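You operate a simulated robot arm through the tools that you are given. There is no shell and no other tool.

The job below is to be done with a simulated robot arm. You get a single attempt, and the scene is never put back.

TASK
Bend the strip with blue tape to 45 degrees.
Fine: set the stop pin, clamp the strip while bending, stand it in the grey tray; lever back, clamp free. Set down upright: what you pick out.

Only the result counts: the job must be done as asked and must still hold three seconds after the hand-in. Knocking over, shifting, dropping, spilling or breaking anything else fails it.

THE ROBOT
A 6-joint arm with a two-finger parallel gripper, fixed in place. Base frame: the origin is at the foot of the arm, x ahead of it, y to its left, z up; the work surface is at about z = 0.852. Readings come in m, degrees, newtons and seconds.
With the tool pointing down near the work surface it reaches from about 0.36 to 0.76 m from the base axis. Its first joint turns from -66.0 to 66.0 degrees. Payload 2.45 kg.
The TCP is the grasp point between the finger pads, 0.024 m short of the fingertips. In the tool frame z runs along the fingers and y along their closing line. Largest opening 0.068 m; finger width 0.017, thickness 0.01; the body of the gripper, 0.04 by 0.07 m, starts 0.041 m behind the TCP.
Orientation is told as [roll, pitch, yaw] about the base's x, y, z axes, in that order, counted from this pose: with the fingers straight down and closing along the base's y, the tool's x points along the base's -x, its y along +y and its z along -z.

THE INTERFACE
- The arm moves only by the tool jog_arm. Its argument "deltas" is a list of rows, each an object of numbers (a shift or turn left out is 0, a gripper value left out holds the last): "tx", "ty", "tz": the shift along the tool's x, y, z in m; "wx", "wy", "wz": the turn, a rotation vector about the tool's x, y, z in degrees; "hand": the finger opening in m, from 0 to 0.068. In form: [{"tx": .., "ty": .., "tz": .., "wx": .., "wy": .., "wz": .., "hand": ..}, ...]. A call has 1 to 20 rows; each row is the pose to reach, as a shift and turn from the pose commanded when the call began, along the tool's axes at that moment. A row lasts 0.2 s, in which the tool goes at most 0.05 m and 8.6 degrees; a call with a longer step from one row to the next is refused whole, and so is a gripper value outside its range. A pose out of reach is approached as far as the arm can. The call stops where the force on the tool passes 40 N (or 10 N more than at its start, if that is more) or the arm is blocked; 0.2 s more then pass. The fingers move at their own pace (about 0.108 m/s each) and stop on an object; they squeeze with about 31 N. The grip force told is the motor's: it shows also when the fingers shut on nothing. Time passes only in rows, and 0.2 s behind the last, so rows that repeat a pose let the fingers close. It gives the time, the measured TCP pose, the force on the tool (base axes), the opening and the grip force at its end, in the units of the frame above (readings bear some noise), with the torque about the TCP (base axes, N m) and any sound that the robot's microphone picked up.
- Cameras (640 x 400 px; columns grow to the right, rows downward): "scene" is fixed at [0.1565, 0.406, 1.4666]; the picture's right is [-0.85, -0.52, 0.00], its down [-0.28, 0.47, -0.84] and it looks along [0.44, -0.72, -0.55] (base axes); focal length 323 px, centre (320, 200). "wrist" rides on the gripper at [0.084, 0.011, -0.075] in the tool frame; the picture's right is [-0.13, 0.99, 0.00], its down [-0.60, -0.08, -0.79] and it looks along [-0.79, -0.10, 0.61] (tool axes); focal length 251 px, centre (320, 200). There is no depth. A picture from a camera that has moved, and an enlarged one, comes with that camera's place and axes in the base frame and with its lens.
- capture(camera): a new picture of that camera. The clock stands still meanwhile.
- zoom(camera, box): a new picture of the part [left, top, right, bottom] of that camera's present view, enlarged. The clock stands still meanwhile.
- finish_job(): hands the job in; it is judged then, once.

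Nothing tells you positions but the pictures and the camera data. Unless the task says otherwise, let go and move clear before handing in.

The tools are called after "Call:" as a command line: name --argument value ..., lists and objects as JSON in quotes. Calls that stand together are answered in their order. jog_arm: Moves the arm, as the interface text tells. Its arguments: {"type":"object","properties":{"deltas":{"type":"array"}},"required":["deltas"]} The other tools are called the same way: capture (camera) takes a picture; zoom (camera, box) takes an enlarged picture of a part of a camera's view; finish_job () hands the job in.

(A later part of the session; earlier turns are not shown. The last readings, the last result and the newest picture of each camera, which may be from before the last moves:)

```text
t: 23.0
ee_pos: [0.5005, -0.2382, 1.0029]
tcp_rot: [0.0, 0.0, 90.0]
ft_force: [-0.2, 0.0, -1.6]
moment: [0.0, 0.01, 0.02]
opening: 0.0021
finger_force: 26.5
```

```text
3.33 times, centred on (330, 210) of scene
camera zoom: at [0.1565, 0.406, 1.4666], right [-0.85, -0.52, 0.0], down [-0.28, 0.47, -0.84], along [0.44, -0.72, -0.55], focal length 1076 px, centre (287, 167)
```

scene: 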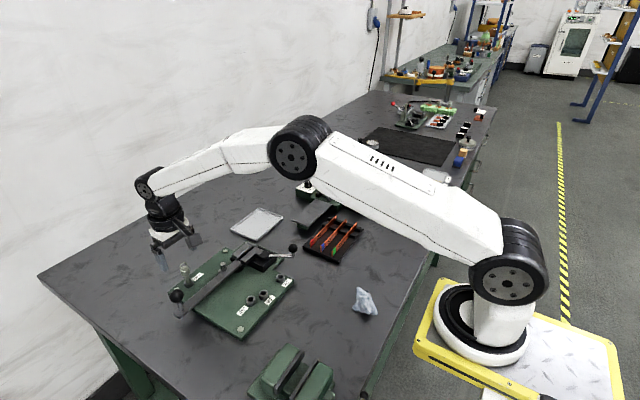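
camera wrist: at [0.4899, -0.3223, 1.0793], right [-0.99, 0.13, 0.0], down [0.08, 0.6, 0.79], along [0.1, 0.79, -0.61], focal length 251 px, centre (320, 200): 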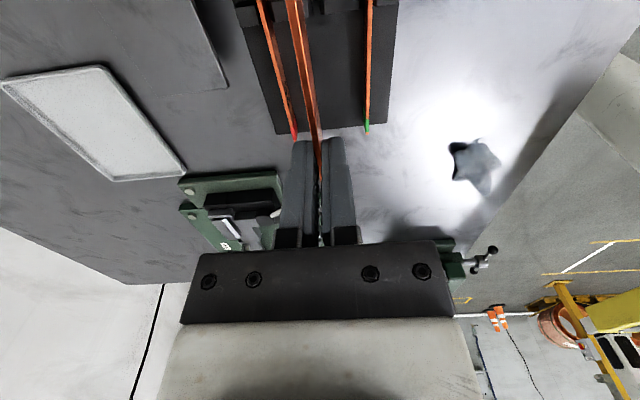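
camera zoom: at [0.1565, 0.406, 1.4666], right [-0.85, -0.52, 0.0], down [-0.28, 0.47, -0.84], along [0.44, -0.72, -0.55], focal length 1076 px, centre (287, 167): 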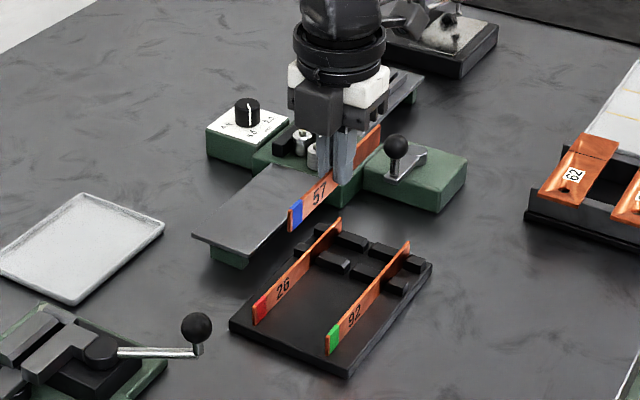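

The strip hangs level from the fingers and the rack is undisturbed. I'll carry it to hover over the clamp slot, well above the pin and handle.

Call:
jog_arm --deltas '[{"tx": -0.03, "ty": -0.02, "tz": -0.01}, {"tx": -0.065, "ty": -0.042, "tz": -0.01}, {"tx": -0.1, "ty": -0.064, "tz": -0.01}, {"tx": -0.135, "ty": -0.086, "tz": -0.01}, {"tx": -0.17, "ty": -0.108, "tz": -0.01}, {"tx": -0.205, "ty": -0.13, "tz": 0.0}, {"tx": -0.235, "ty": -0.148, "tz": 0.02}, {"tx": -0.25, "ty": -0.153, "tz": 0.04}, {"tx": -0.25, "ty": -0.153, "tz": 0.04}]'

Call:
capture --camera "wrist"

Call:
zoom --camera "wrist" --box '[240, 0, 400, 150]'

Call:
zoom --camera "scene" --box '[190, 200, 290, 300]'

```text
t: 25.0
ee_pos: [0.6537, 0.0132, 0.963]
tcp_rot: [0.0, 0.0, 90.0]
ft_force: [0.1, -0.7, -1.0]
moment: [0.04, 0.0, 0.0]
opening: 0.0023
finger_force: 26.3
```

```text
taken
camera wrist: at [0.6427, -0.0705, 1.0388], right [-0.99, 0.13, 0.0], down [0.08, 0.6, 0.79], along [0.1, 0.79, -0.61], focal length 251 px, centre (320, 200)
```

wrist: 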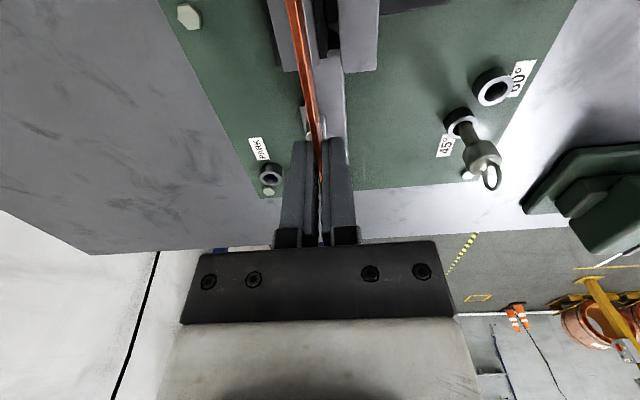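

```text
2.67 times, centred on (320, 75) of wrist
camera zoom: at [0.6427, -0.0705, 1.0388], right [-0.99, 0.13, 0.0], down [0.08, 0.6, 0.79], along [0.1, 0.79, -0.61], focal length 670 px, centre (320, 533)
```

zoom: 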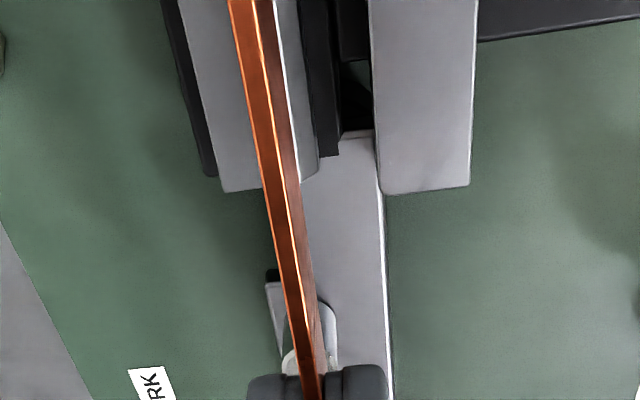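

```text
4.00 times, centred on (240, 250) of scene
camera zoom: at [0.1565, 0.406, 1.4666], right [-0.85, -0.52, 0.0], down [-0.28, 0.47, -0.84], along [0.44, -0.72, -0.55], focal length 1292 px, centre (640, 0)
```

zoom: 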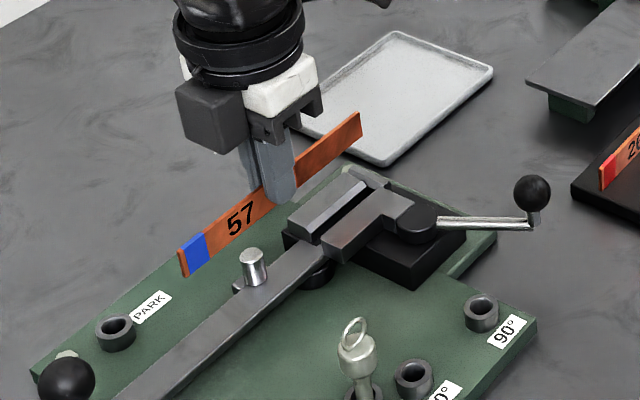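

The closer view shows the jaws and lever are higher than I first took them: jaw tops about 0.90, lever top about 0.885. That moves the slot line to nearer x≈0.645. The strip hides the slot, so I'll sidestep 3 cm and look at it directly before inserting.

Call:
jog_arm --deltas '[{"ty": 0.015}, {"ty": 0.03}, {"ty": 0.03}]'

Call:
zoom --camera "wrist" --box '[200, 0, 360, 100]'

Call:
capture --camera "wrist"

```text
t: 25.8
ee_pos: [0.6231, 0.013, 0.9627]
tcp_rot: [0.0, 0.0, 90.0]
ft_force: [-0.2, -0.3, -1.1]
moment: [-0.01, 0.0, 0.0]
opening: 0.0022
finger_force: 26.3
```

```text
4.00 times, centred on (280, 50) of wrist
camera zoom: at [0.6122, -0.0711, 1.0391], right [-0.99, 0.13, 0.0], down [0.08, 0.6, 0.79], along [0.1, 0.79, -0.61], focal length 1006 px, centre (480, 800)
```

zoom: 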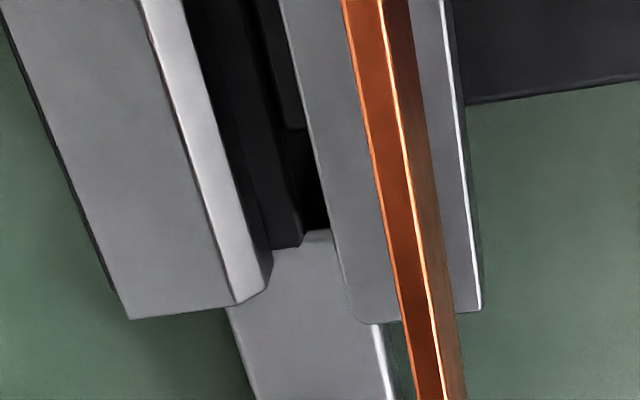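

```text
taken
camera wrist: at [0.6122, -0.0711, 1.0391], right [-0.99, 0.13, 0.0], down [0.08, 0.6, 0.79], along [0.1, 0.79, -0.61], focal length 251 px, centre (320, 200)
```

wrist: 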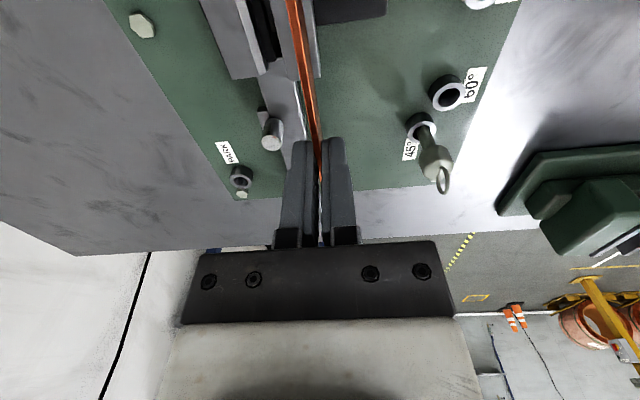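

The slot is clear now: moving jaw edge at x≈0.640, fixed jaw face at x≈0.650. I'll back off 3.5 cm in −y so the camera can see the end stop and the post.

Call:
jog_arm --deltas '[{"tx": 0.018}, {"tx": 0.035}, {"tx": 0.035}]'

Call:
zoom --camera "wrist" --box '[200, 0, 360, 100]'

Call:
zoom --camera "wrist" --box '[200, 80, 360, 180]'

```text
t: 26.6
ee_pos: [0.6236, -0.0221, 0.962]
tcp_rot: [-0.1, 0.0, 90.1]
ft_force: [0.2, -0.3, -0.3]
moment: [-0.01, -0.01, 0.02]
opening: 0.0021
finger_force: 26.5
```

```text
4.00 times, centred on (280, 50) of wrist
camera zoom: at [0.6117, -0.1069, 1.0377], right [-0.99, 0.13, 0.0], down [0.08, 0.6, 0.79], along [0.1, 0.79, -0.61], focal length 1006 px, centre (480, 800)
```

zoom: 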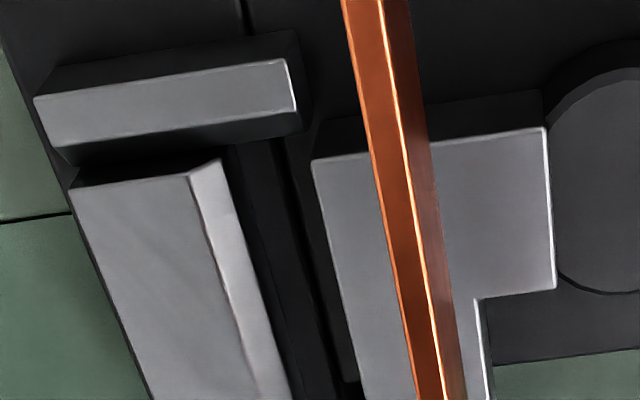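

```text
4.00 times, centred on (280, 130) of wrist
camera zoom: at [0.6117, -0.1069, 1.0377], right [-0.99, 0.13, 0.0], down [0.08, 0.6, 0.79], along [0.1, 0.79, -0.61], focal length 1006 px, centre (480, 480)
```

zoom: 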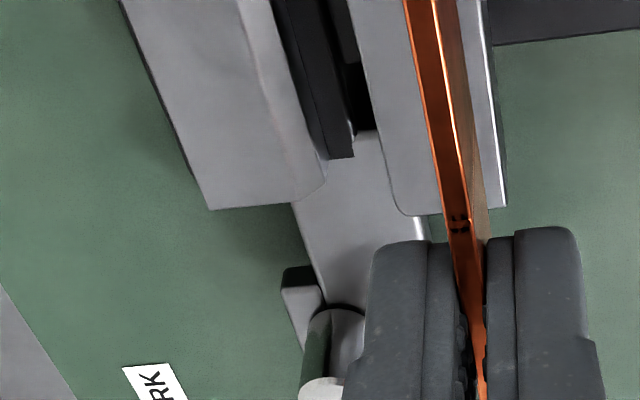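

The end stop's face is at y≈−0.064 and the post's near side at y≈0.029, so the fingers fit between jaws and post. I'll move over the slot and lower until the strip is just above the jaws.

Call:
jog_arm --deltas '[{"tx": -0.019, "ty": -0.012}, {"tx": -0.0375, "ty": -0.0235}, {"tx": -0.0375, "ty": -0.0235, "tz": 0.012}, {"tx": -0.0375, "ty": -0.0235, "tz": 0.024}, {"tx": -0.0375, "ty": -0.0235, "tz": 0.024}]'

Call:
zoom --camera "wrist" --box '[240, 0, 400, 150]'

Call:
zoom --camera "scene" --box '[200, 220, 280, 290]'

```text
t: 27.8
ee_pos: [0.6462, 0.0165, 0.9391]
tcp_rot: [0.1, 0.0, 90.1]
ft_force: [-0.2, -0.1, 0.6]
moment: [0.05, -0.05, 0.0]
opening: 0.0023
finger_force: 25.8
```

```text
2.67 times, centred on (320, 75) of wrist
camera zoom: at [0.6356, -0.0678, 1.0154], right [-0.99, 0.13, 0.0], down [0.08, 0.6, 0.79], along [0.1, 0.79, -0.61], focal length 670 px, centre (320, 533)
```

zoom: 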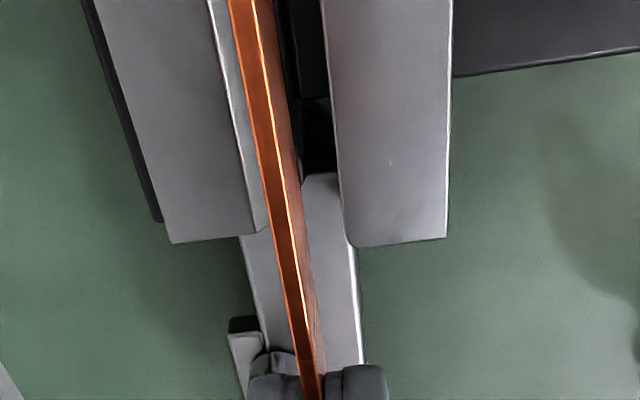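

```text
5.71 times, centred on (240, 255) of scene
camera zoom: at [0.1566, 0.406, 1.4666], right [-0.85, -0.52, 0.0], down [-0.28, 0.47, -0.84], along [0.44, -0.72, -0.55], focal length 1845 px, centre (777, -114)
```

zoom: 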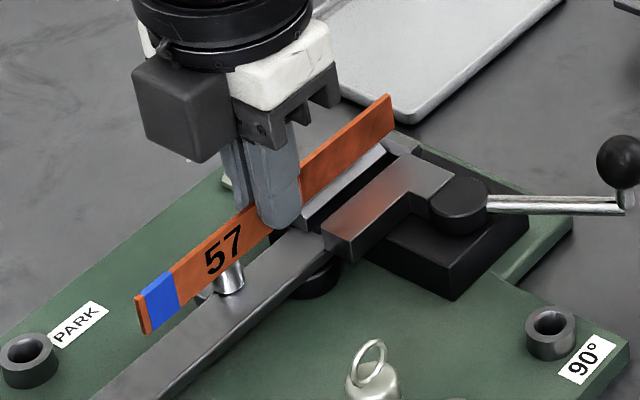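

The strip is lined up above the slot, just short of the end stop. I'll lower it gently into the slot.

Call:
jog_arm --deltas '[{"tz": 0.005}, {"tz": 0.01}, {"tz": 0.015}, {"tz": 0.018}, {"tz": 0.018}]'

Call:
zoom --camera "scene" --box '[200, 220, 280, 290]'

Call:
zoom --camera "wrist" --box '[240, 0, 400, 150]'

```text
t: 29.0
ee_pos: [0.647, 0.0152, 0.9219]
tcp_rot: [-0.2, 0.0, 90.1]
ft_force: [-1.7, 4.7, 9.3]
moment: [-0.58, 0.05, -0.07]
opening: 0.0024
finger_force: 25.9
```

```text
5.71 times, centred on (240, 255) of scene
camera zoom: at [0.1563, 0.4062, 1.4666], right [-0.85, -0.52, 0.0], down [-0.28, 0.47, -0.84], along [0.44, -0.72, -0.55], focal length 1845 px, centre (777, -114)
```

zoom: 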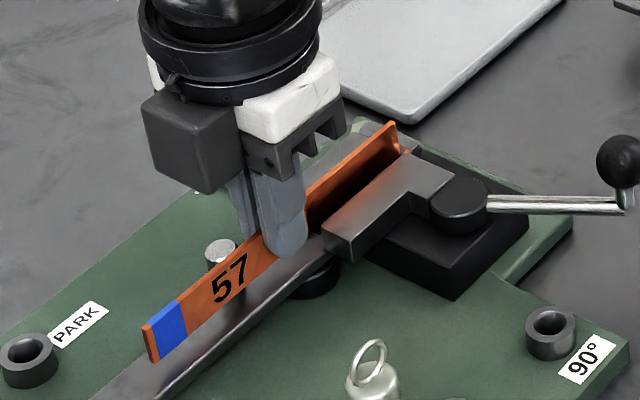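

```text
2.67 times, centred on (320, 75) of wrist
camera zoom: at [0.6356, -0.0682, 0.9982], right [-0.99, 0.13, 0.0], down [0.08, 0.6, 0.79], along [0.1, 0.79, -0.61], focal length 670 px, centre (320, 533)
```

zoom: 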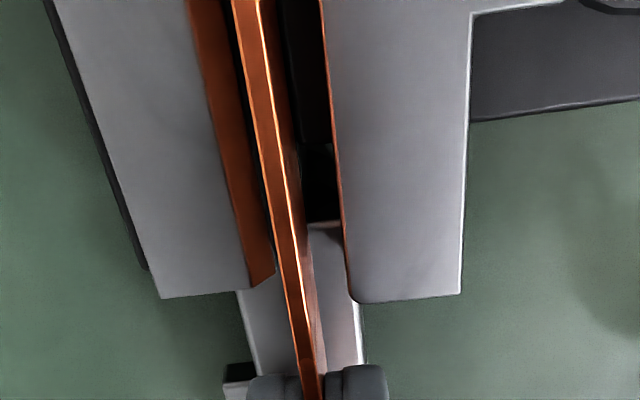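

There's an upward and +y force acting at the far end, so the strip's end seems to be touching the end stop. I'll look closer before doing anything.

Call:
zoom --camera "scene" --box '[235, 230, 265, 255]'

Call:
zoom --camera "wrist" --box '[270, 0, 350, 50]'

Call:
zoom --camera "scene" --box '[210, 245, 260, 285]'

```text
16.00 times, centred on (250, 242) of scene
camera zoom: at [0.1563, 0.4062, 1.4666], right [-0.85, -0.52, 0.0], down [-0.28, 0.47, -0.84], along [0.44, -0.72, -0.55], focal length 5167 px, centre (1440, -480)
```

zoom: 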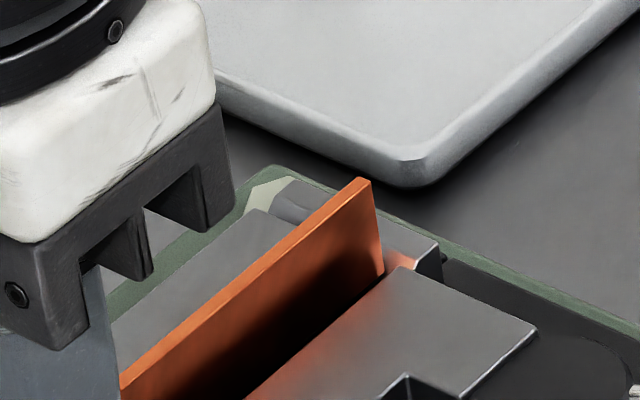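

```text
8.00 times, centred on (310, 25) of wrist
camera zoom: at [0.6356, -0.0682, 0.9982], right [-0.99, 0.13, 0.0], down [0.08, 0.6, 0.79], along [0.1, 0.79, -0.61], focal length 2012 px, centre (400, 1600)
```

zoom: 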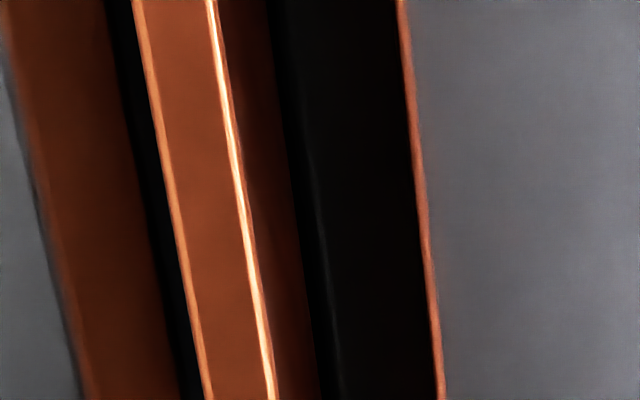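

```text
10.00 times, centred on (235, 265) of scene
camera zoom: at [0.1563, 0.4062, 1.4666], right [-0.85, -0.52, 0.0], down [-0.28, 0.47, -0.84], along [0.44, -0.72, -0.55], focal length 3229 px, centre (1170, -450)
```

zoom: 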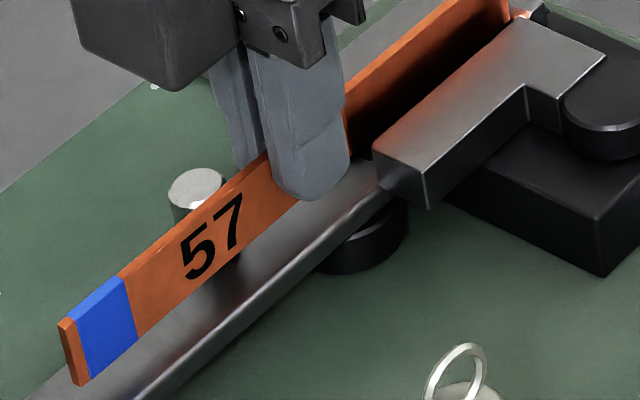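

The torque fits a single contact at the strip's far bottom corner: it's resting on the stop's top edge. I'll lift 5 mm, shift 3 mm to +y, and lower again.

Call:
jog_arm --deltas '[{"tz": -0.005}, {"tz": -0.005, "tx": -0.003}, {"tz": -0.002, "tx": -0.003}, {"tz": 0.0, "tx": -0.003}, {"tz": 0.001, "tx": -0.003}, {"tz": 0.001, "tx": -0.003}]'

```text
t: 30.4
ee_pos: [0.6474, 0.0191, 0.9183]
tcp_rot: [0.0, -0.2, 89.9]
ft_force: [-0.2, 0.6, -1.2]
moment: [0.02, -0.01, 0.0]
opening: 0.002
finger_force: 26.8
```

There's no contact now at a lower height, so the end has cleared the stop. I'll continue down in 1 mm steps until it touches the floor.

Call:
jog_arm --deltas '[{"tz": 0.001}, {"tz": 0.002}, {"tz": 0.002}]'

Call:
zoom --camera "scene" --box '[210, 235, 260, 285]'

```text
t: 31.2
ee_pos: [0.6469, 0.0182, 0.9178]
tcp_rot: [-0.1, 0.0, 90.0]
ft_force: [0.5, -0.3, -1.2]
moment: [-0.02, -0.01, 0.0]
opening: 0.0023
finger_force: 26.6
```

```text
8.00 times, centred on (235, 260) of scene
camera zoom: at [0.1566, 0.406, 1.4666], right [-0.85, -0.52, 0.0], down [-0.28, 0.47, -0.84], along [0.44, -0.72, -0.55], focal length 2584 px, centre (1000, -280)
```

zoom: 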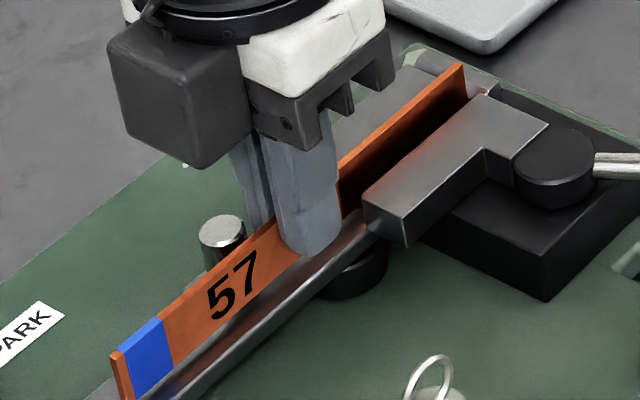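

Still free. I'll lower a few more millimetres, watching for contact.

Call:
jog_arm --deltas '[{"tz": 0.001}, {"tz": 0.002}, {"tz": 0.002}]'

```text
t: 32.0
ee_pos: [0.647, 0.0182, 0.9159]
tcp_rot: [0.0, -0.1, 90.0]
ft_force: [0.3, 0.3, -0.7]
moment: [0.01, -0.03, -0.01]
opening: 0.0019
finger_force: 25.8
```

Call:
jog_arm --deltas '[{"tz": 0.001}, {"tz": 0.002}, {"tz": 0.002}]'

```text
t: 32.8
ee_pos: [0.6463, 0.0186, 0.9152]
tcp_rot: [-0.1, 0.1, 90.0]
ft_force: [-1.6, -0.8, 8.8]
moment: [0.7, 0.09, 0.09]
opening: 0.0019
finger_force: 26.2
```

It has touched at the free end on the lever top, which is essentially seated. I'll relieve 1 mm and slide toward the end stop until it makes contact.

Call:
jog_arm --deltas '[{"tz": -0.001}, {"tz": -0.001, "tx": 0.002}, {"tz": -0.001, "tx": 0.004}, {"tz": -0.001, "tx": 0.004}]'

```text
t: 33.8
ee_pos: [0.6465, 0.0178, 0.9157]
tcp_rot: [-0.1, 0.0, 90.2]
ft_force: [0.7, 21.1, 2.6]
moment: [0.42, -0.03, 0.03]
opening: 0.0022
finger_force: 25.7
```

The strip is against the end stop. I'll ease off that push, shift it toward the fixed jaw face, and rest it down lightly.

Call:
jog_arm --deltas '[{"tx": -0.0025}, {"tx": -0.0025, "ty": -0.0015}, {"tx": -0.0025, "ty": -0.0028}, {"tx": -0.0025, "ty": -0.0028}]'

```text
t: 34.8
ee_pos: [0.6488, 0.0152, 0.915]
tcp_rot: [0.0, -0.1, 90.1]
ft_force: [-4.9, 6.2, 7.8]
moment: [0.71, 0.18, -0.05]
opening: 0.0022
finger_force: 26.1
```

Light contact on all three references: jaw face, end stop and lever top. I'll check both views before releasing.

Call:
zoom --camera "scene" --box '[205, 230, 265, 290]'

Call:
zoom --camera "wrist" --box '[240, 0, 400, 150]'

```text
6.67 times, centred on (235, 260) of scene
camera zoom: at [0.1562, 0.4061, 1.4666], right [-0.85, -0.52, 0.0], down [-0.28, 0.47, -0.84], along [0.44, -0.72, -0.55], focal length 2153 px, centre (887, -200)
```

zoom: 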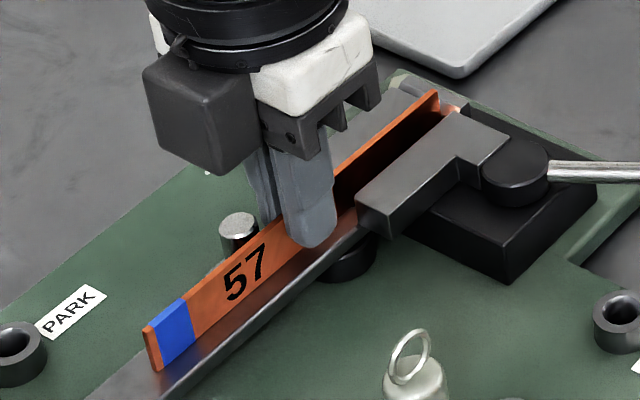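

```text
2.67 times, centred on (320, 75) of wrist
camera zoom: at [0.6379, -0.0677, 0.9908], right [-0.99, 0.13, 0.0], down [0.08, 0.6, 0.79], along [0.1, 0.79, -0.61], focal length 670 px, centre (320, 533)
```

zoom: 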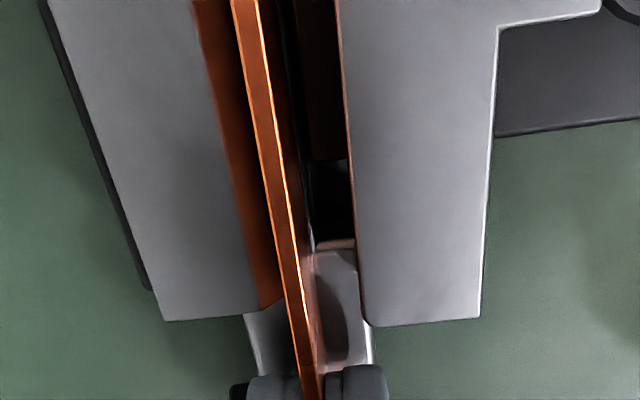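

It sits in the slot, on edge, against the stop and jaw. I'll release with a small opening and look before moving away.

Call:
jog_arm --deltas '[{"hand": 0.006}, {"hand": 0.012}, {"hand": 0.014}]'

Call:
zoom --camera "wrist" --box '[240, 0, 400, 150]'

Call:
zoom --camera "scene" --box '[205, 230, 265, 290]'

```text
t: 35.6
ee_pos: [0.6485, 0.0164, 0.9141]
tcp_rot: [0.0, -0.1, 90.0]
ft_force: [0.3, -0.1, 0.3]
moment: [0.0, -0.02, -0.01]
opening: 0.0141
finger_force: 0.1
```

```text
2.67 times, centred on (320, 75) of wrist
camera zoom: at [0.6381, -0.0674, 0.9907], right [-0.99, 0.13, 0.0], down [0.08, 0.6, 0.79], along [0.1, 0.79, -0.61], focal length 670 px, centre (320, 533)
```

zoom: 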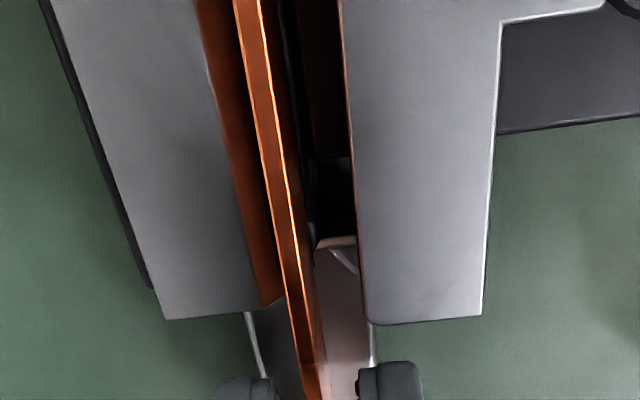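

```text
6.67 times, centred on (235, 260) of scene
camera zoom: at [0.1565, 0.406, 1.4666], right [-0.85, -0.52, 0.0], down [-0.28, 0.47, -0.84], along [0.44, -0.72, -0.55], focal length 2153 px, centre (887, -200)
```

zoom: 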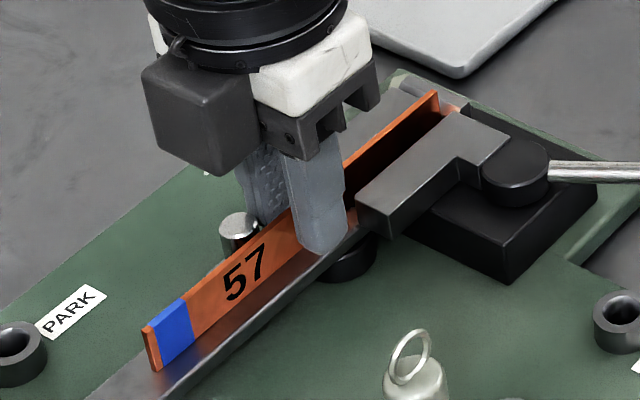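

The strip stands on its own with zero force on the hand. I'll rise straight up and reposition to look at the clamp handle.

Call:
jog_arm --deltas '[{"tz": -0.02, "hand": 0.014}, {"tz": -0.05, "hand": 0.014}, {"tz": -0.09, "hand": 0.014}, {"tz": -0.13, "hand": 0.014}, {"tz": -0.15, "tx": 0.03, "ty": 0.02, "hand": 0.014}, {"tz": -0.15, "tx": 0.07, "ty": 0.04, "hand": 0.014}, {"tz": -0.15, "tx": 0.1, "ty": 0.06, "hand": 0.014}, {"tz": -0.15, "tx": 0.12, "ty": 0.07, "hand": 0.014}, {"tz": -0.15, "tx": 0.12, "ty": 0.07, "hand": 0.014}]'

Call:
capture --camera "wrist"

Call:
zoom --camera "wrist" --box '[200, 0, 440, 150]'

Call:
zoom --camera "scene" --box '[190, 220, 310, 300]'

```text
t: 37.6
ee_pos: [0.5777, -0.1041, 1.0644]
tcp_rot: [0.0, 0.1, 90.0]
ft_force: [-0.2, 0.3, -0.5]
moment: [0.02, 0.03, -0.04]
opening: 0.0139
finger_force: 0.0
```

```text
taken
camera wrist: at [0.567, -0.188, 1.1412], right [-0.99, 0.13, 0.0], down [0.08, 0.6, 0.79], along [0.1, 0.79, -0.61], focal length 251 px, centre (320, 200)
```

wrist: 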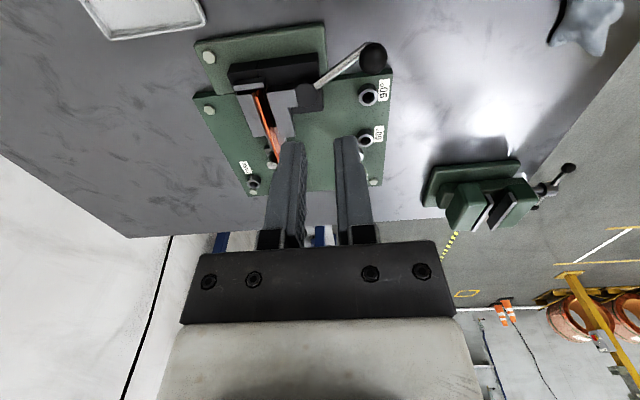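

```text
2.67 times, centred on (320, 75) of wrist
camera zoom: at [0.567, -0.188, 1.1412], right [-0.99, 0.13, 0.0], down [0.08, 0.6, 0.79], along [0.1, 0.79, -0.61], focal length 670 px, centre (320, 533)
```

zoom: 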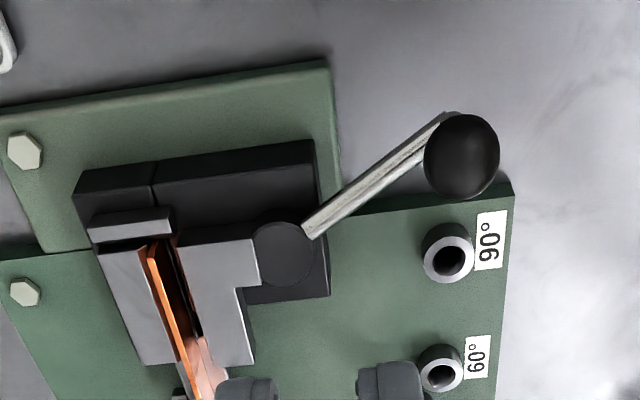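

```text
5.00 times, centred on (250, 260) of scene
camera zoom: at [0.1565, 0.406, 1.4666], right [-0.85, -0.52, 0.0], down [-0.28, 0.47, -0.84], along [0.44, -0.72, -0.55], focal length 1615 px, centre (670, -100)
```

zoom: 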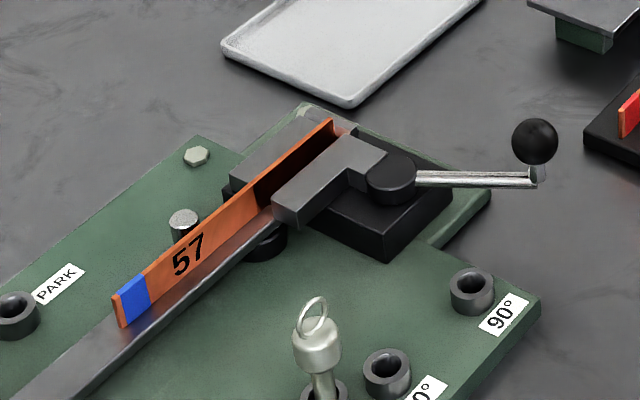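

The strip is standing properly in the slot. The clamp handle's ball is at about (0.536, −0.087, 0.919), and the cam centre at about (0.597, −0.052). I'll turn the hand to yaw 30° so the fingers cage the ball tangentially, and hover above it.

Call:
jog_arm --deltas '[{"wz": 7.5, "tx": -0.004, "ty": 0.01, "hand": 0.038}, {"wz": 15, "tx": -0.008, "ty": 0.02, "hand": 0.038}, {"wz": 22.5, "tx": -0.012, "ty": 0.03, "hand": 0.038}, {"wz": 30, "tx": -0.017, "ty": 0.0417, "hand": 0.038}, {"wz": 37.5, "tx": -0.017, "ty": 0.0417, "tz": 0.02, "hand": 0.038}, {"wz": 45, "tx": -0.017, "ty": 0.0417, "tz": 0.04, "hand": 0.038}, {"wz": 52.5, "tx": -0.017, "ty": 0.0417, "tz": 0.06, "hand": 0.038}, {"wz": 60, "tx": -0.017, "ty": 0.0417, "tz": 0.08, "hand": 0.038}, {"wz": 60, "tx": -0.017, "ty": 0.0417, "tz": 0.08, "hand": 0.038}]'

Call:
capture --camera "wrist"

Call:
zoom --camera "scene" --box '[220, 200, 320, 300]'

```text
t: 39.6
ee_pos: [0.5372, -0.086, 0.9846]
tcp_rot: [0.0, 0.0, 29.9]
ft_force: [0.1, -1.1, 0.4]
moment: [0.0, 0.03, 0.01]
opening: 0.0379
finger_force: 0.1
```

```text
taken
camera wrist: at [0.458, -0.1187, 1.0604], right [-0.38, 0.92, 0.0], down [0.56, 0.23, 0.79], along [0.73, 0.3, -0.61], focal length 251 px, centre (320, 200)
```

wrist: 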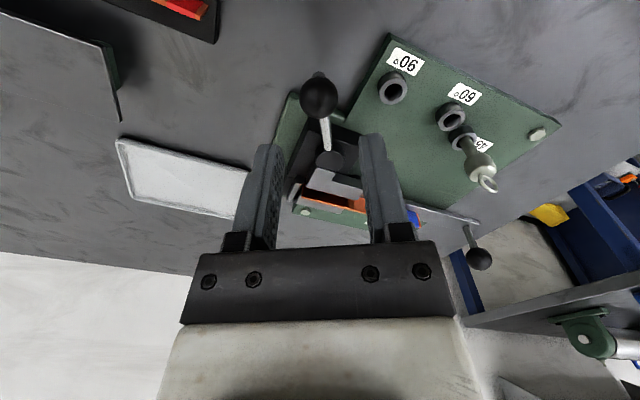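

```text
4.00 times, centred on (270, 250) of scene
camera zoom: at [0.1565, 0.406, 1.4666], right [-0.85, -0.52, 0.0], down [-0.28, 0.47, -0.84], along [0.44, -0.72, -0.55], focal length 1292 px, centre (520, 0)
```

zoom: 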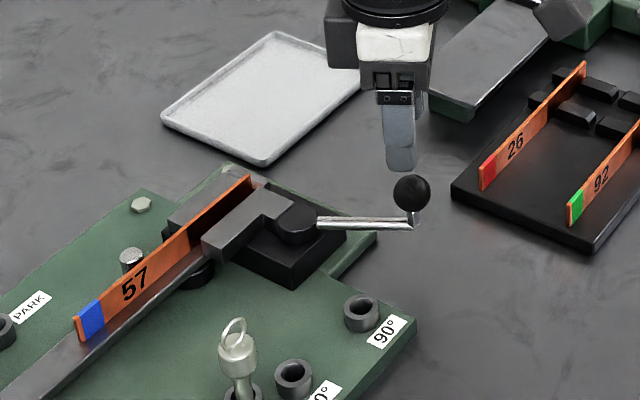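

The ball is centred between the fingers. I'll lower until they straddle it.

Call:
jog_arm --deltas '[{"tz": 0.03, "tx": 0.002, "hand": 0.038}, {"tz": 0.06, "tx": 0.002, "hand": 0.038}, {"tz": 0.067, "tx": 0.002, "hand": 0.038}, {"tz": 0.067, "tx": 0.002, "hand": 0.032}]'

Call:
capture --camera "wrist"

Call:
zoom --camera "scene" --box '[220, 200, 320, 300]'

```text
t: 40.6
ee_pos: [0.5345, -0.0872, 0.9173]
tcp_rot: [0.0, 0.0, 30.0]
ft_force: [-0.3, 0.5, -0.9]
moment: [0.01, -0.03, 0.02]
opening: 0.0319
finger_force: 0.0
```

```text
taken
camera wrist: at [0.4565, -0.1195, 0.9938], right [-0.38, 0.92, 0.0], down [0.56, 0.23, 0.79], along [0.73, 0.3, -0.61], focal length 251 px, centre (320, 200)
```

wrist: 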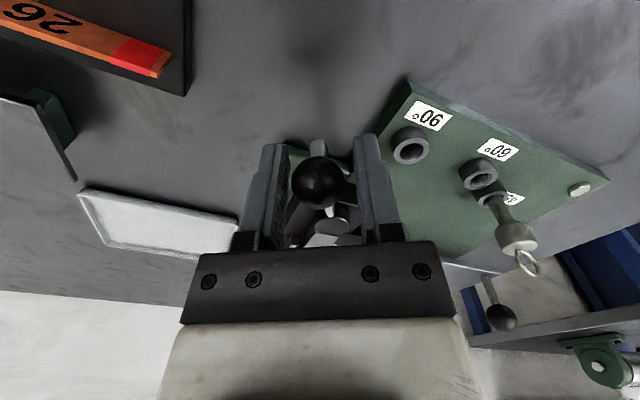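

```text
4.00 times, centred on (270, 250) of scene
camera zoom: at [0.1565, 0.406, 1.4666], right [-0.85, -0.52, 0.0], down [-0.28, 0.47, -0.84], along [0.44, -0.72, -0.55], focal length 1292 px, centre (520, 0)
```

zoom: 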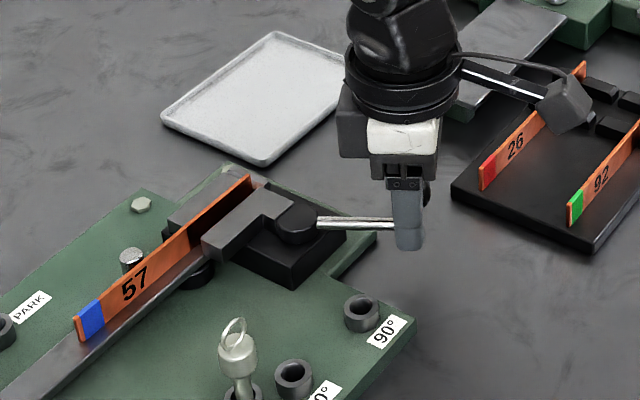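

The fingers cage the ball. I don't know which way the cam closes, so I'll push gently in one direction (toward −y) by a small amount and read the force.

Call:
jog_arm --deltas '[{"ty": -0.004}, {"ty": -0.007}, {"ty": -0.009}, {"ty": -0.009}]'

Call:
zoom --camera "scene" --box '[220, 200, 320, 300]'

```text
t: 41.6
ee_pos: [0.5404, -0.0951, 0.9176]
tcp_rot: [0.0, -0.1, 30.1]
ft_force: [-0.7, 0.8, -0.2]
moment: [0.03, -0.01, -0.01]
opening: 0.0325
finger_force: 0.5
```

```text
4.00 times, centred on (270, 250) of scene
camera zoom: at [0.1565, 0.406, 1.4666], right [-0.85, -0.52, 0.0], down [-0.28, 0.47, -0.84], along [0.44, -0.72, -0.55], focal length 1292 px, centre (520, 0)
```

zoom: 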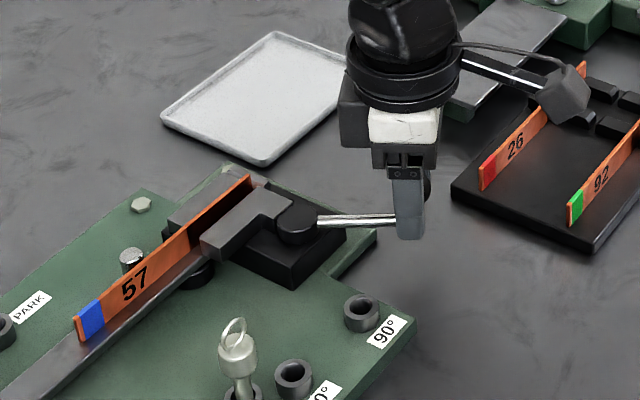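

It moved with almost no resistance. I'll continue along the arc by about 18°, turning the hand with the handle, and check whether the jaw moves.

Call:
jog_arm --deltas '[{"tx": -0.0015, "ty": -0.007, "wz": -6}, {"tx": -0.004, "ty": -0.014, "wz": -12}, {"tx": -0.0067, "ty": -0.0208, "wz": -18}, {"tx": -0.0067, "ty": -0.0208, "wz": -18}]'

Call:
capture --camera "wrist"

Call:
zoom --camera "scene" --box '[220, 200, 320, 300]'

```text
t: 42.6
ee_pos: [0.5565, -0.1108, 0.9188]
tcp_rot: [0.0, 0.0, 48.1]
ft_force: [0.3, -0.2, 0.6]
moment: [-0.01, 0.02, 0.0]
opening: 0.0323
finger_force: 0.5
```

```text
taken
camera wrist: at [0.4919, -0.1651, 0.9945], right [-0.65, 0.76, 0.0], down [0.46, 0.4, 0.79], along [0.6, 0.52, -0.61], focal length 251 px, centre (320, 200)
```

wrist: 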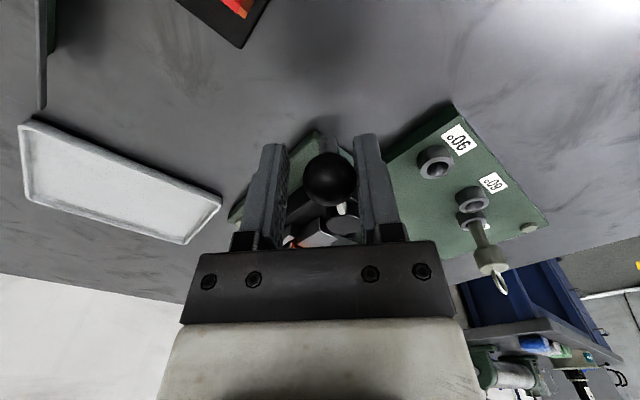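

```text
4.00 times, centred on (270, 250) of scene
camera zoom: at [0.1565, 0.406, 1.4666], right [-0.85, -0.52, 0.0], down [-0.28, 0.47, -0.84], along [0.44, -0.72, -0.55], focal length 1292 px, centre (520, 0)
```

zoom: 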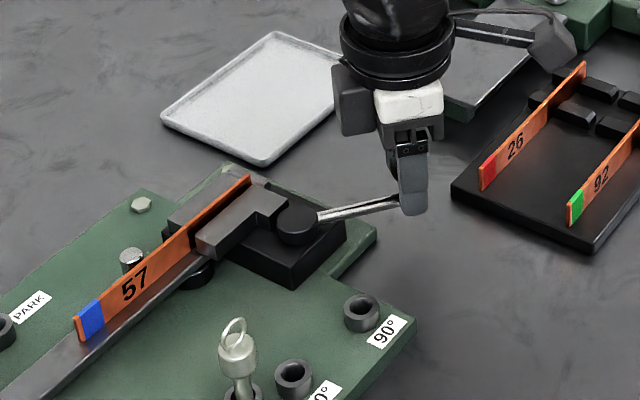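

The moving jaw is advancing toward the strip, so this is the closing direction. I'll continue along the arc.

Call:
jog_arm --deltas '[{"tx": -0.002, "ty": -0.0078, "wz": -6.7}, {"tx": -0.0046, "ty": -0.0156, "wz": -13.3}, {"tx": -0.0074, "ty": -0.0234, "wz": -20}, {"tx": -0.0074, "ty": -0.0234, "wz": -20}]'

Call:
capture --camera "wrist"

Call:
zoom --camera "scene" --box '[220, 200, 320, 300]'

```text
t: 43.6
ee_pos: [0.5789, -0.1206, 0.9186]
tcp_rot: [0.0, 0.0, 68.2]
ft_force: [0.4, 0.1, -0.5]
moment: [0.0, 0.02, 0.04]
opening: 0.0321
finger_force: 0.1
```

```text
taken
camera wrist: at [0.5375, -0.1944, 0.9941], right [-0.87, 0.49, 0.0], down [0.3, 0.53, 0.79], along [0.39, 0.69, -0.61], focal length 251 px, centre (320, 200)
```

wrist: 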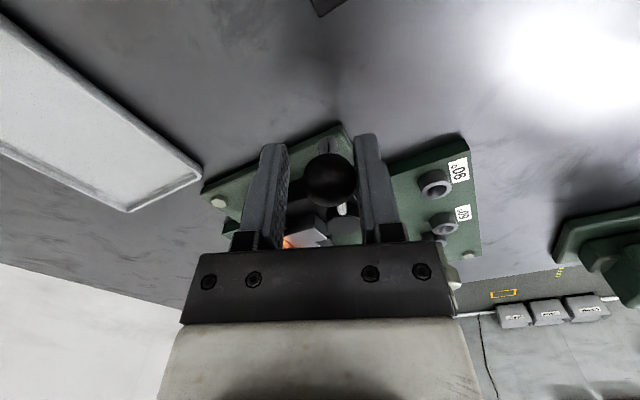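

```text
4.00 times, centred on (270, 250) of scene
camera zoom: at [0.1565, 0.406, 1.4666], right [-0.85, -0.52, 0.0], down [-0.28, 0.47, -0.84], along [0.44, -0.72, -0.55], focal length 1292 px, centre (520, 0)
```

zoom: 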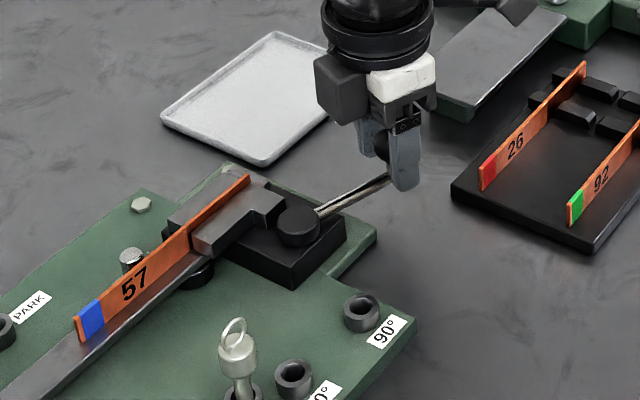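

The jaw is nearly at the strip. I'll go on another 20°, watching for the force rising.

Call:
jog_arm --deltas '[{"tx": -0.002, "ty": -0.0078, "wz": -6.7}, {"tx": -0.0046, "ty": -0.0156, "wz": -13.3}, {"tx": -0.0071, "ty": -0.0232, "wz": -20}, {"tx": -0.0071, "ty": -0.0232, "wz": -20}]'

Call:
capture --camera "wrist"

Call:
zoom --camera "scene" --box '[220, 200, 320, 300]'

```text
t: 44.6
ee_pos: [0.6032, -0.1215, 0.9175]
tcp_rot: [-0.1, 0.0, 88.0]
ft_force: [-1.6, 1.1, 0.4]
moment: [0.03, -0.04, -0.04]
opening: 0.0332
finger_force: 0.8
```

```text
taken
camera wrist: at [0.5889, -0.2059, 0.9933], right [-0.99, 0.16, 0.0], down [0.1, 0.6, 0.79], along [0.13, 0.78, -0.61], focal length 251 px, centre (320, 200)
```

wrist: 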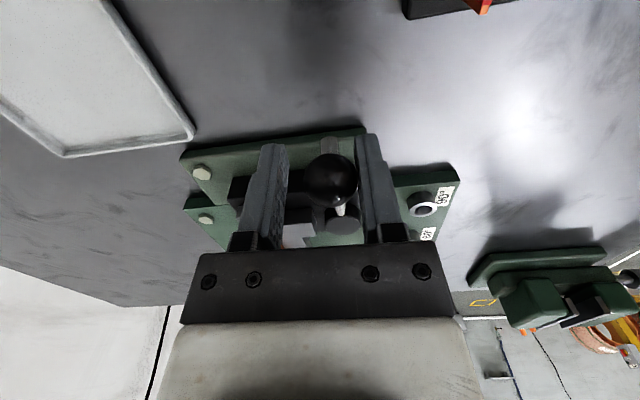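

```text
4.00 times, centred on (270, 250) of scene
camera zoom: at [0.1565, 0.406, 1.4666], right [-0.85, -0.52, 0.0], down [-0.28, 0.47, -0.84], along [0.44, -0.72, -0.55], focal length 1292 px, centre (520, 0)
```

zoom: 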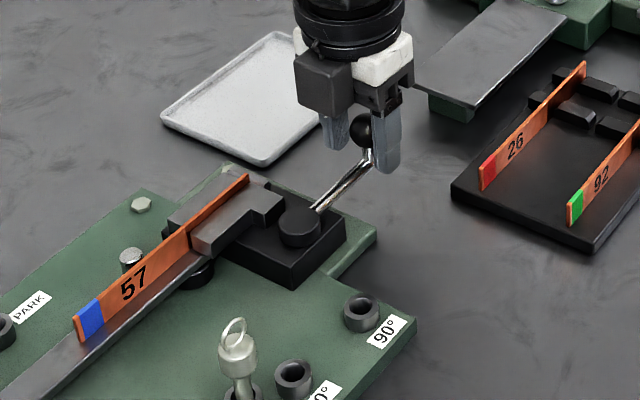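

Slight force is building. I'll continue another 15°.

Call:
jog_arm --deltas '[{"tx": -0.001, "ty": -0.006, "wz": -5}, {"tx": -0.002, "ty": -0.012, "wz": -10}, {"tx": -0.0041, "ty": -0.018, "wz": -15}, {"tx": -0.0041, "ty": -0.018, "wz": -15}]'

Call:
zoom --camera "scene" --box '[220, 200, 320, 300]'

```text
t: 45.6
ee_pos: [0.6148, -0.1182, 0.9156]
tcp_rot: [0.9, -0.4, 103.1]
ft_force: [-36.1, 2.0, 0.9]
moment: [0.07, -0.07, -0.31]
opening: 0.0593
finger_force: 17.1
```

```text
4.00 times, centred on (270, 250) of scene
camera zoom: at [0.1556, 0.4061, 1.4667], right [-0.85, -0.52, 0.0], down [-0.28, 0.47, -0.84], along [0.44, -0.72, -0.55], focal length 1292 px, centre (520, 0)
```

zoom: 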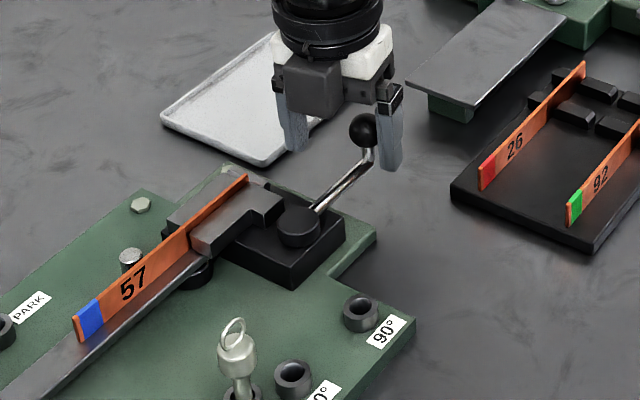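

The handle has come to a firm stop with 36 N on the hand, so the jaw is clamped against the strip. I'll back off so the fingers stop pressing, and check that the clamp holds.

Call:
jog_arm --deltas '[{"ty": 0.006, "hand": 0.05}, {"ty": 0.012, "hand": 0.045}, {"ty": 0.015, "hand": 0.045}, {"ty": 0.015, "hand": 0.045}]'

Call:
capture --camera "wrist"

Call:
zoom --camera "scene" --box '[220, 220, 300, 280]'

```text
t: 46.6
ee_pos: [0.6069, -0.1221, 0.9178]
tcp_rot: [-0.2, 0.1, 103.1]
ft_force: [-0.4, 0.7, -0.5]
moment: [0.01, -0.01, 0.01]
opening: 0.0449
finger_force: 0.0
```

```text
taken
camera wrist: at [0.6148, -0.2064, 0.994], right [-1.0, -0.1, 0.0], down [-0.06, 0.61, 0.79], along [-0.08, 0.79, -0.61], focal length 251 px, centre (320, 200)
```

wrist: 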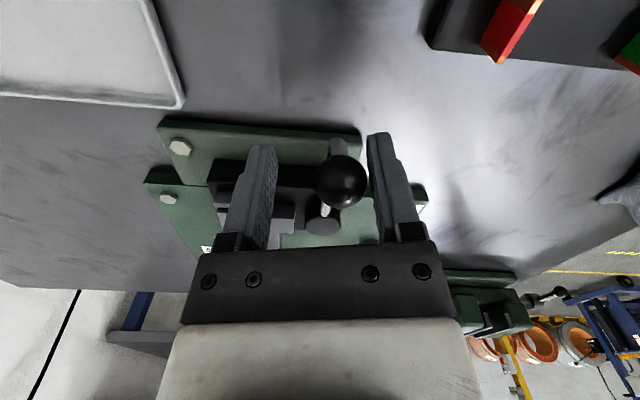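

```text
6.67 times, centred on (260, 250) of scene
camera zoom: at [0.1565, 0.406, 1.4666], right [-0.85, -0.52, 0.0], down [-0.28, 0.47, -0.84], along [0.44, -0.72, -0.55], focal length 2153 px, centre (720, -133)
```

zoom: 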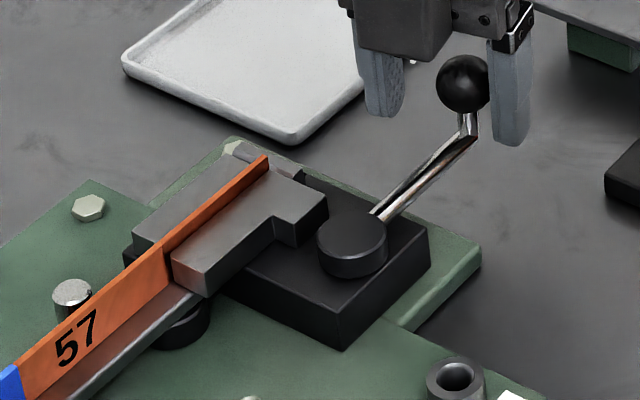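

The strip is clamped, with the jaw tight against it and the handle standing along −y. I'll rise clear and move to the lever's knob.

Call:
jog_arm --deltas '[{"tz": -0.03}, {"tz": -0.07}, {"tz": -0.11}, {"tz": -0.14}, {"tz": -0.14}]'

Call:
capture --camera "wrist"

Call:
zoom --camera "scene" --box '[160, 240, 280, 340]'

```text
t: 47.8
ee_pos: [0.606, -0.1219, 1.058]
tcp_rot: [-0.1, -0.1, 103.0]
ft_force: [0.0, -0.1, -0.4]
moment: [0.04, 0.01, -0.01]
opening: 0.0451
finger_force: 0.0
```

```text
taken
camera wrist: at [0.6143, -0.205, 1.134], right [-1.0, -0.1, 0.0], down [-0.06, 0.61, 0.79], along [-0.08, 0.79, -0.61], focal length 251 px, centre (320, 200)
```

wrist: 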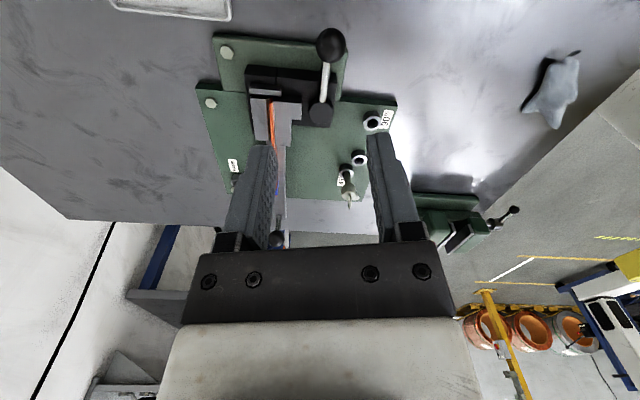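

```text
4.00 times, centred on (220, 290) of scene
camera zoom: at [0.1565, 0.406, 1.4666], right [-0.85, -0.52, 0.0], down [-0.28, 0.47, -0.84], along [0.44, -0.72, -0.55], focal length 1292 px, centre (720, -160)
```

zoom: 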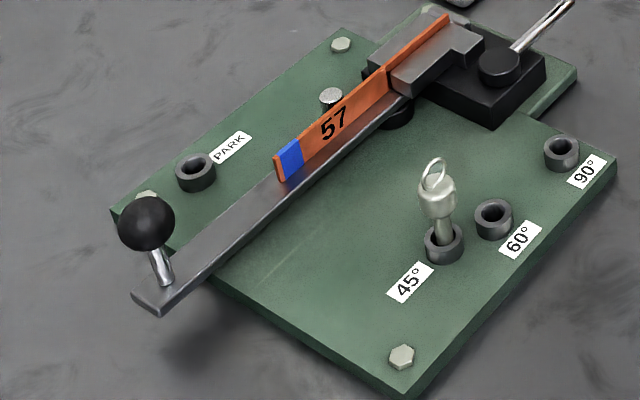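

Next I'll carry the open hand over the lever's ball knob, staying high, and check the alignment there.

Call:
jog_arm --deltas '[{"tx": -0.04, "ty": -0.0156, "hand": 0.05}, {"tx": -0.08, "ty": -0.0312, "hand": 0.05}, {"tx": -0.12, "ty": -0.0468, "hand": 0.05}, {"tx": -0.16, "ty": -0.0624, "hand": 0.05}, {"tx": -0.2, "ty": -0.078, "hand": 0.05}, {"tx": -0.24, "ty": -0.0936, "hand": 0.05}, {"tx": -0.2775, "ty": -0.1093, "tz": 0.02, "hand": 0.05}, {"tx": -0.2775, "ty": -0.1093, "tz": 0.05, "hand": 0.05}, {"tx": -0.2775, "ty": -0.1093, "tz": 0.05, "hand": 0.05}]'

Call:
capture --camera "wrist"

Call:
zoom --camera "scene" --box '[140, 210, 260, 310]'

```text
t: 49.8
ee_pos: [0.6499, 0.1731, 1.0086]
tcp_rot: [0.0, 0.0, 103.0]
ft_force: [-0.1, 0.8, 1.5]
moment: [-0.02, 0.0, 0.0]
opening: 0.0498
finger_force: 0.1
```

```text
taken
camera wrist: at [0.6589, 0.0899, 1.0844], right [-1.0, -0.1, 0.0], down [-0.06, 0.61, 0.79], along [-0.08, 0.79, -0.61], focal length 251 px, centre (320, 200)
```

wrist: 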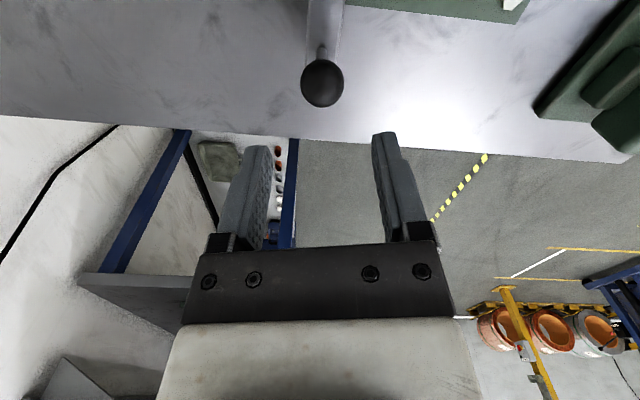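

```text
4.00 times, centred on (200, 260) of scene
camera zoom: at [0.1565, 0.406, 1.4666], right [-0.85, -0.52, 0.0], down [-0.28, 0.47, -0.84], along [0.44, -0.72, -0.55], focal length 1292 px, centre (800, -40)
```

zoom: 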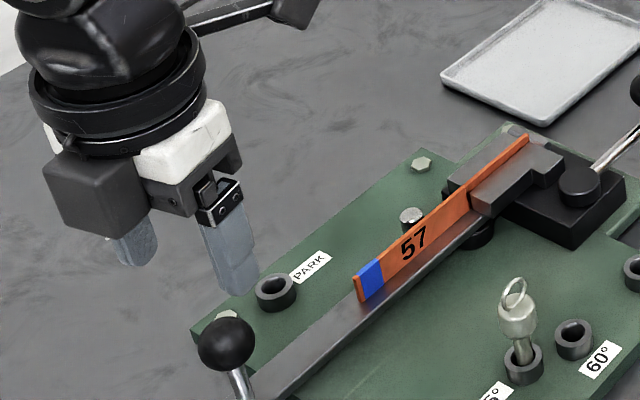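

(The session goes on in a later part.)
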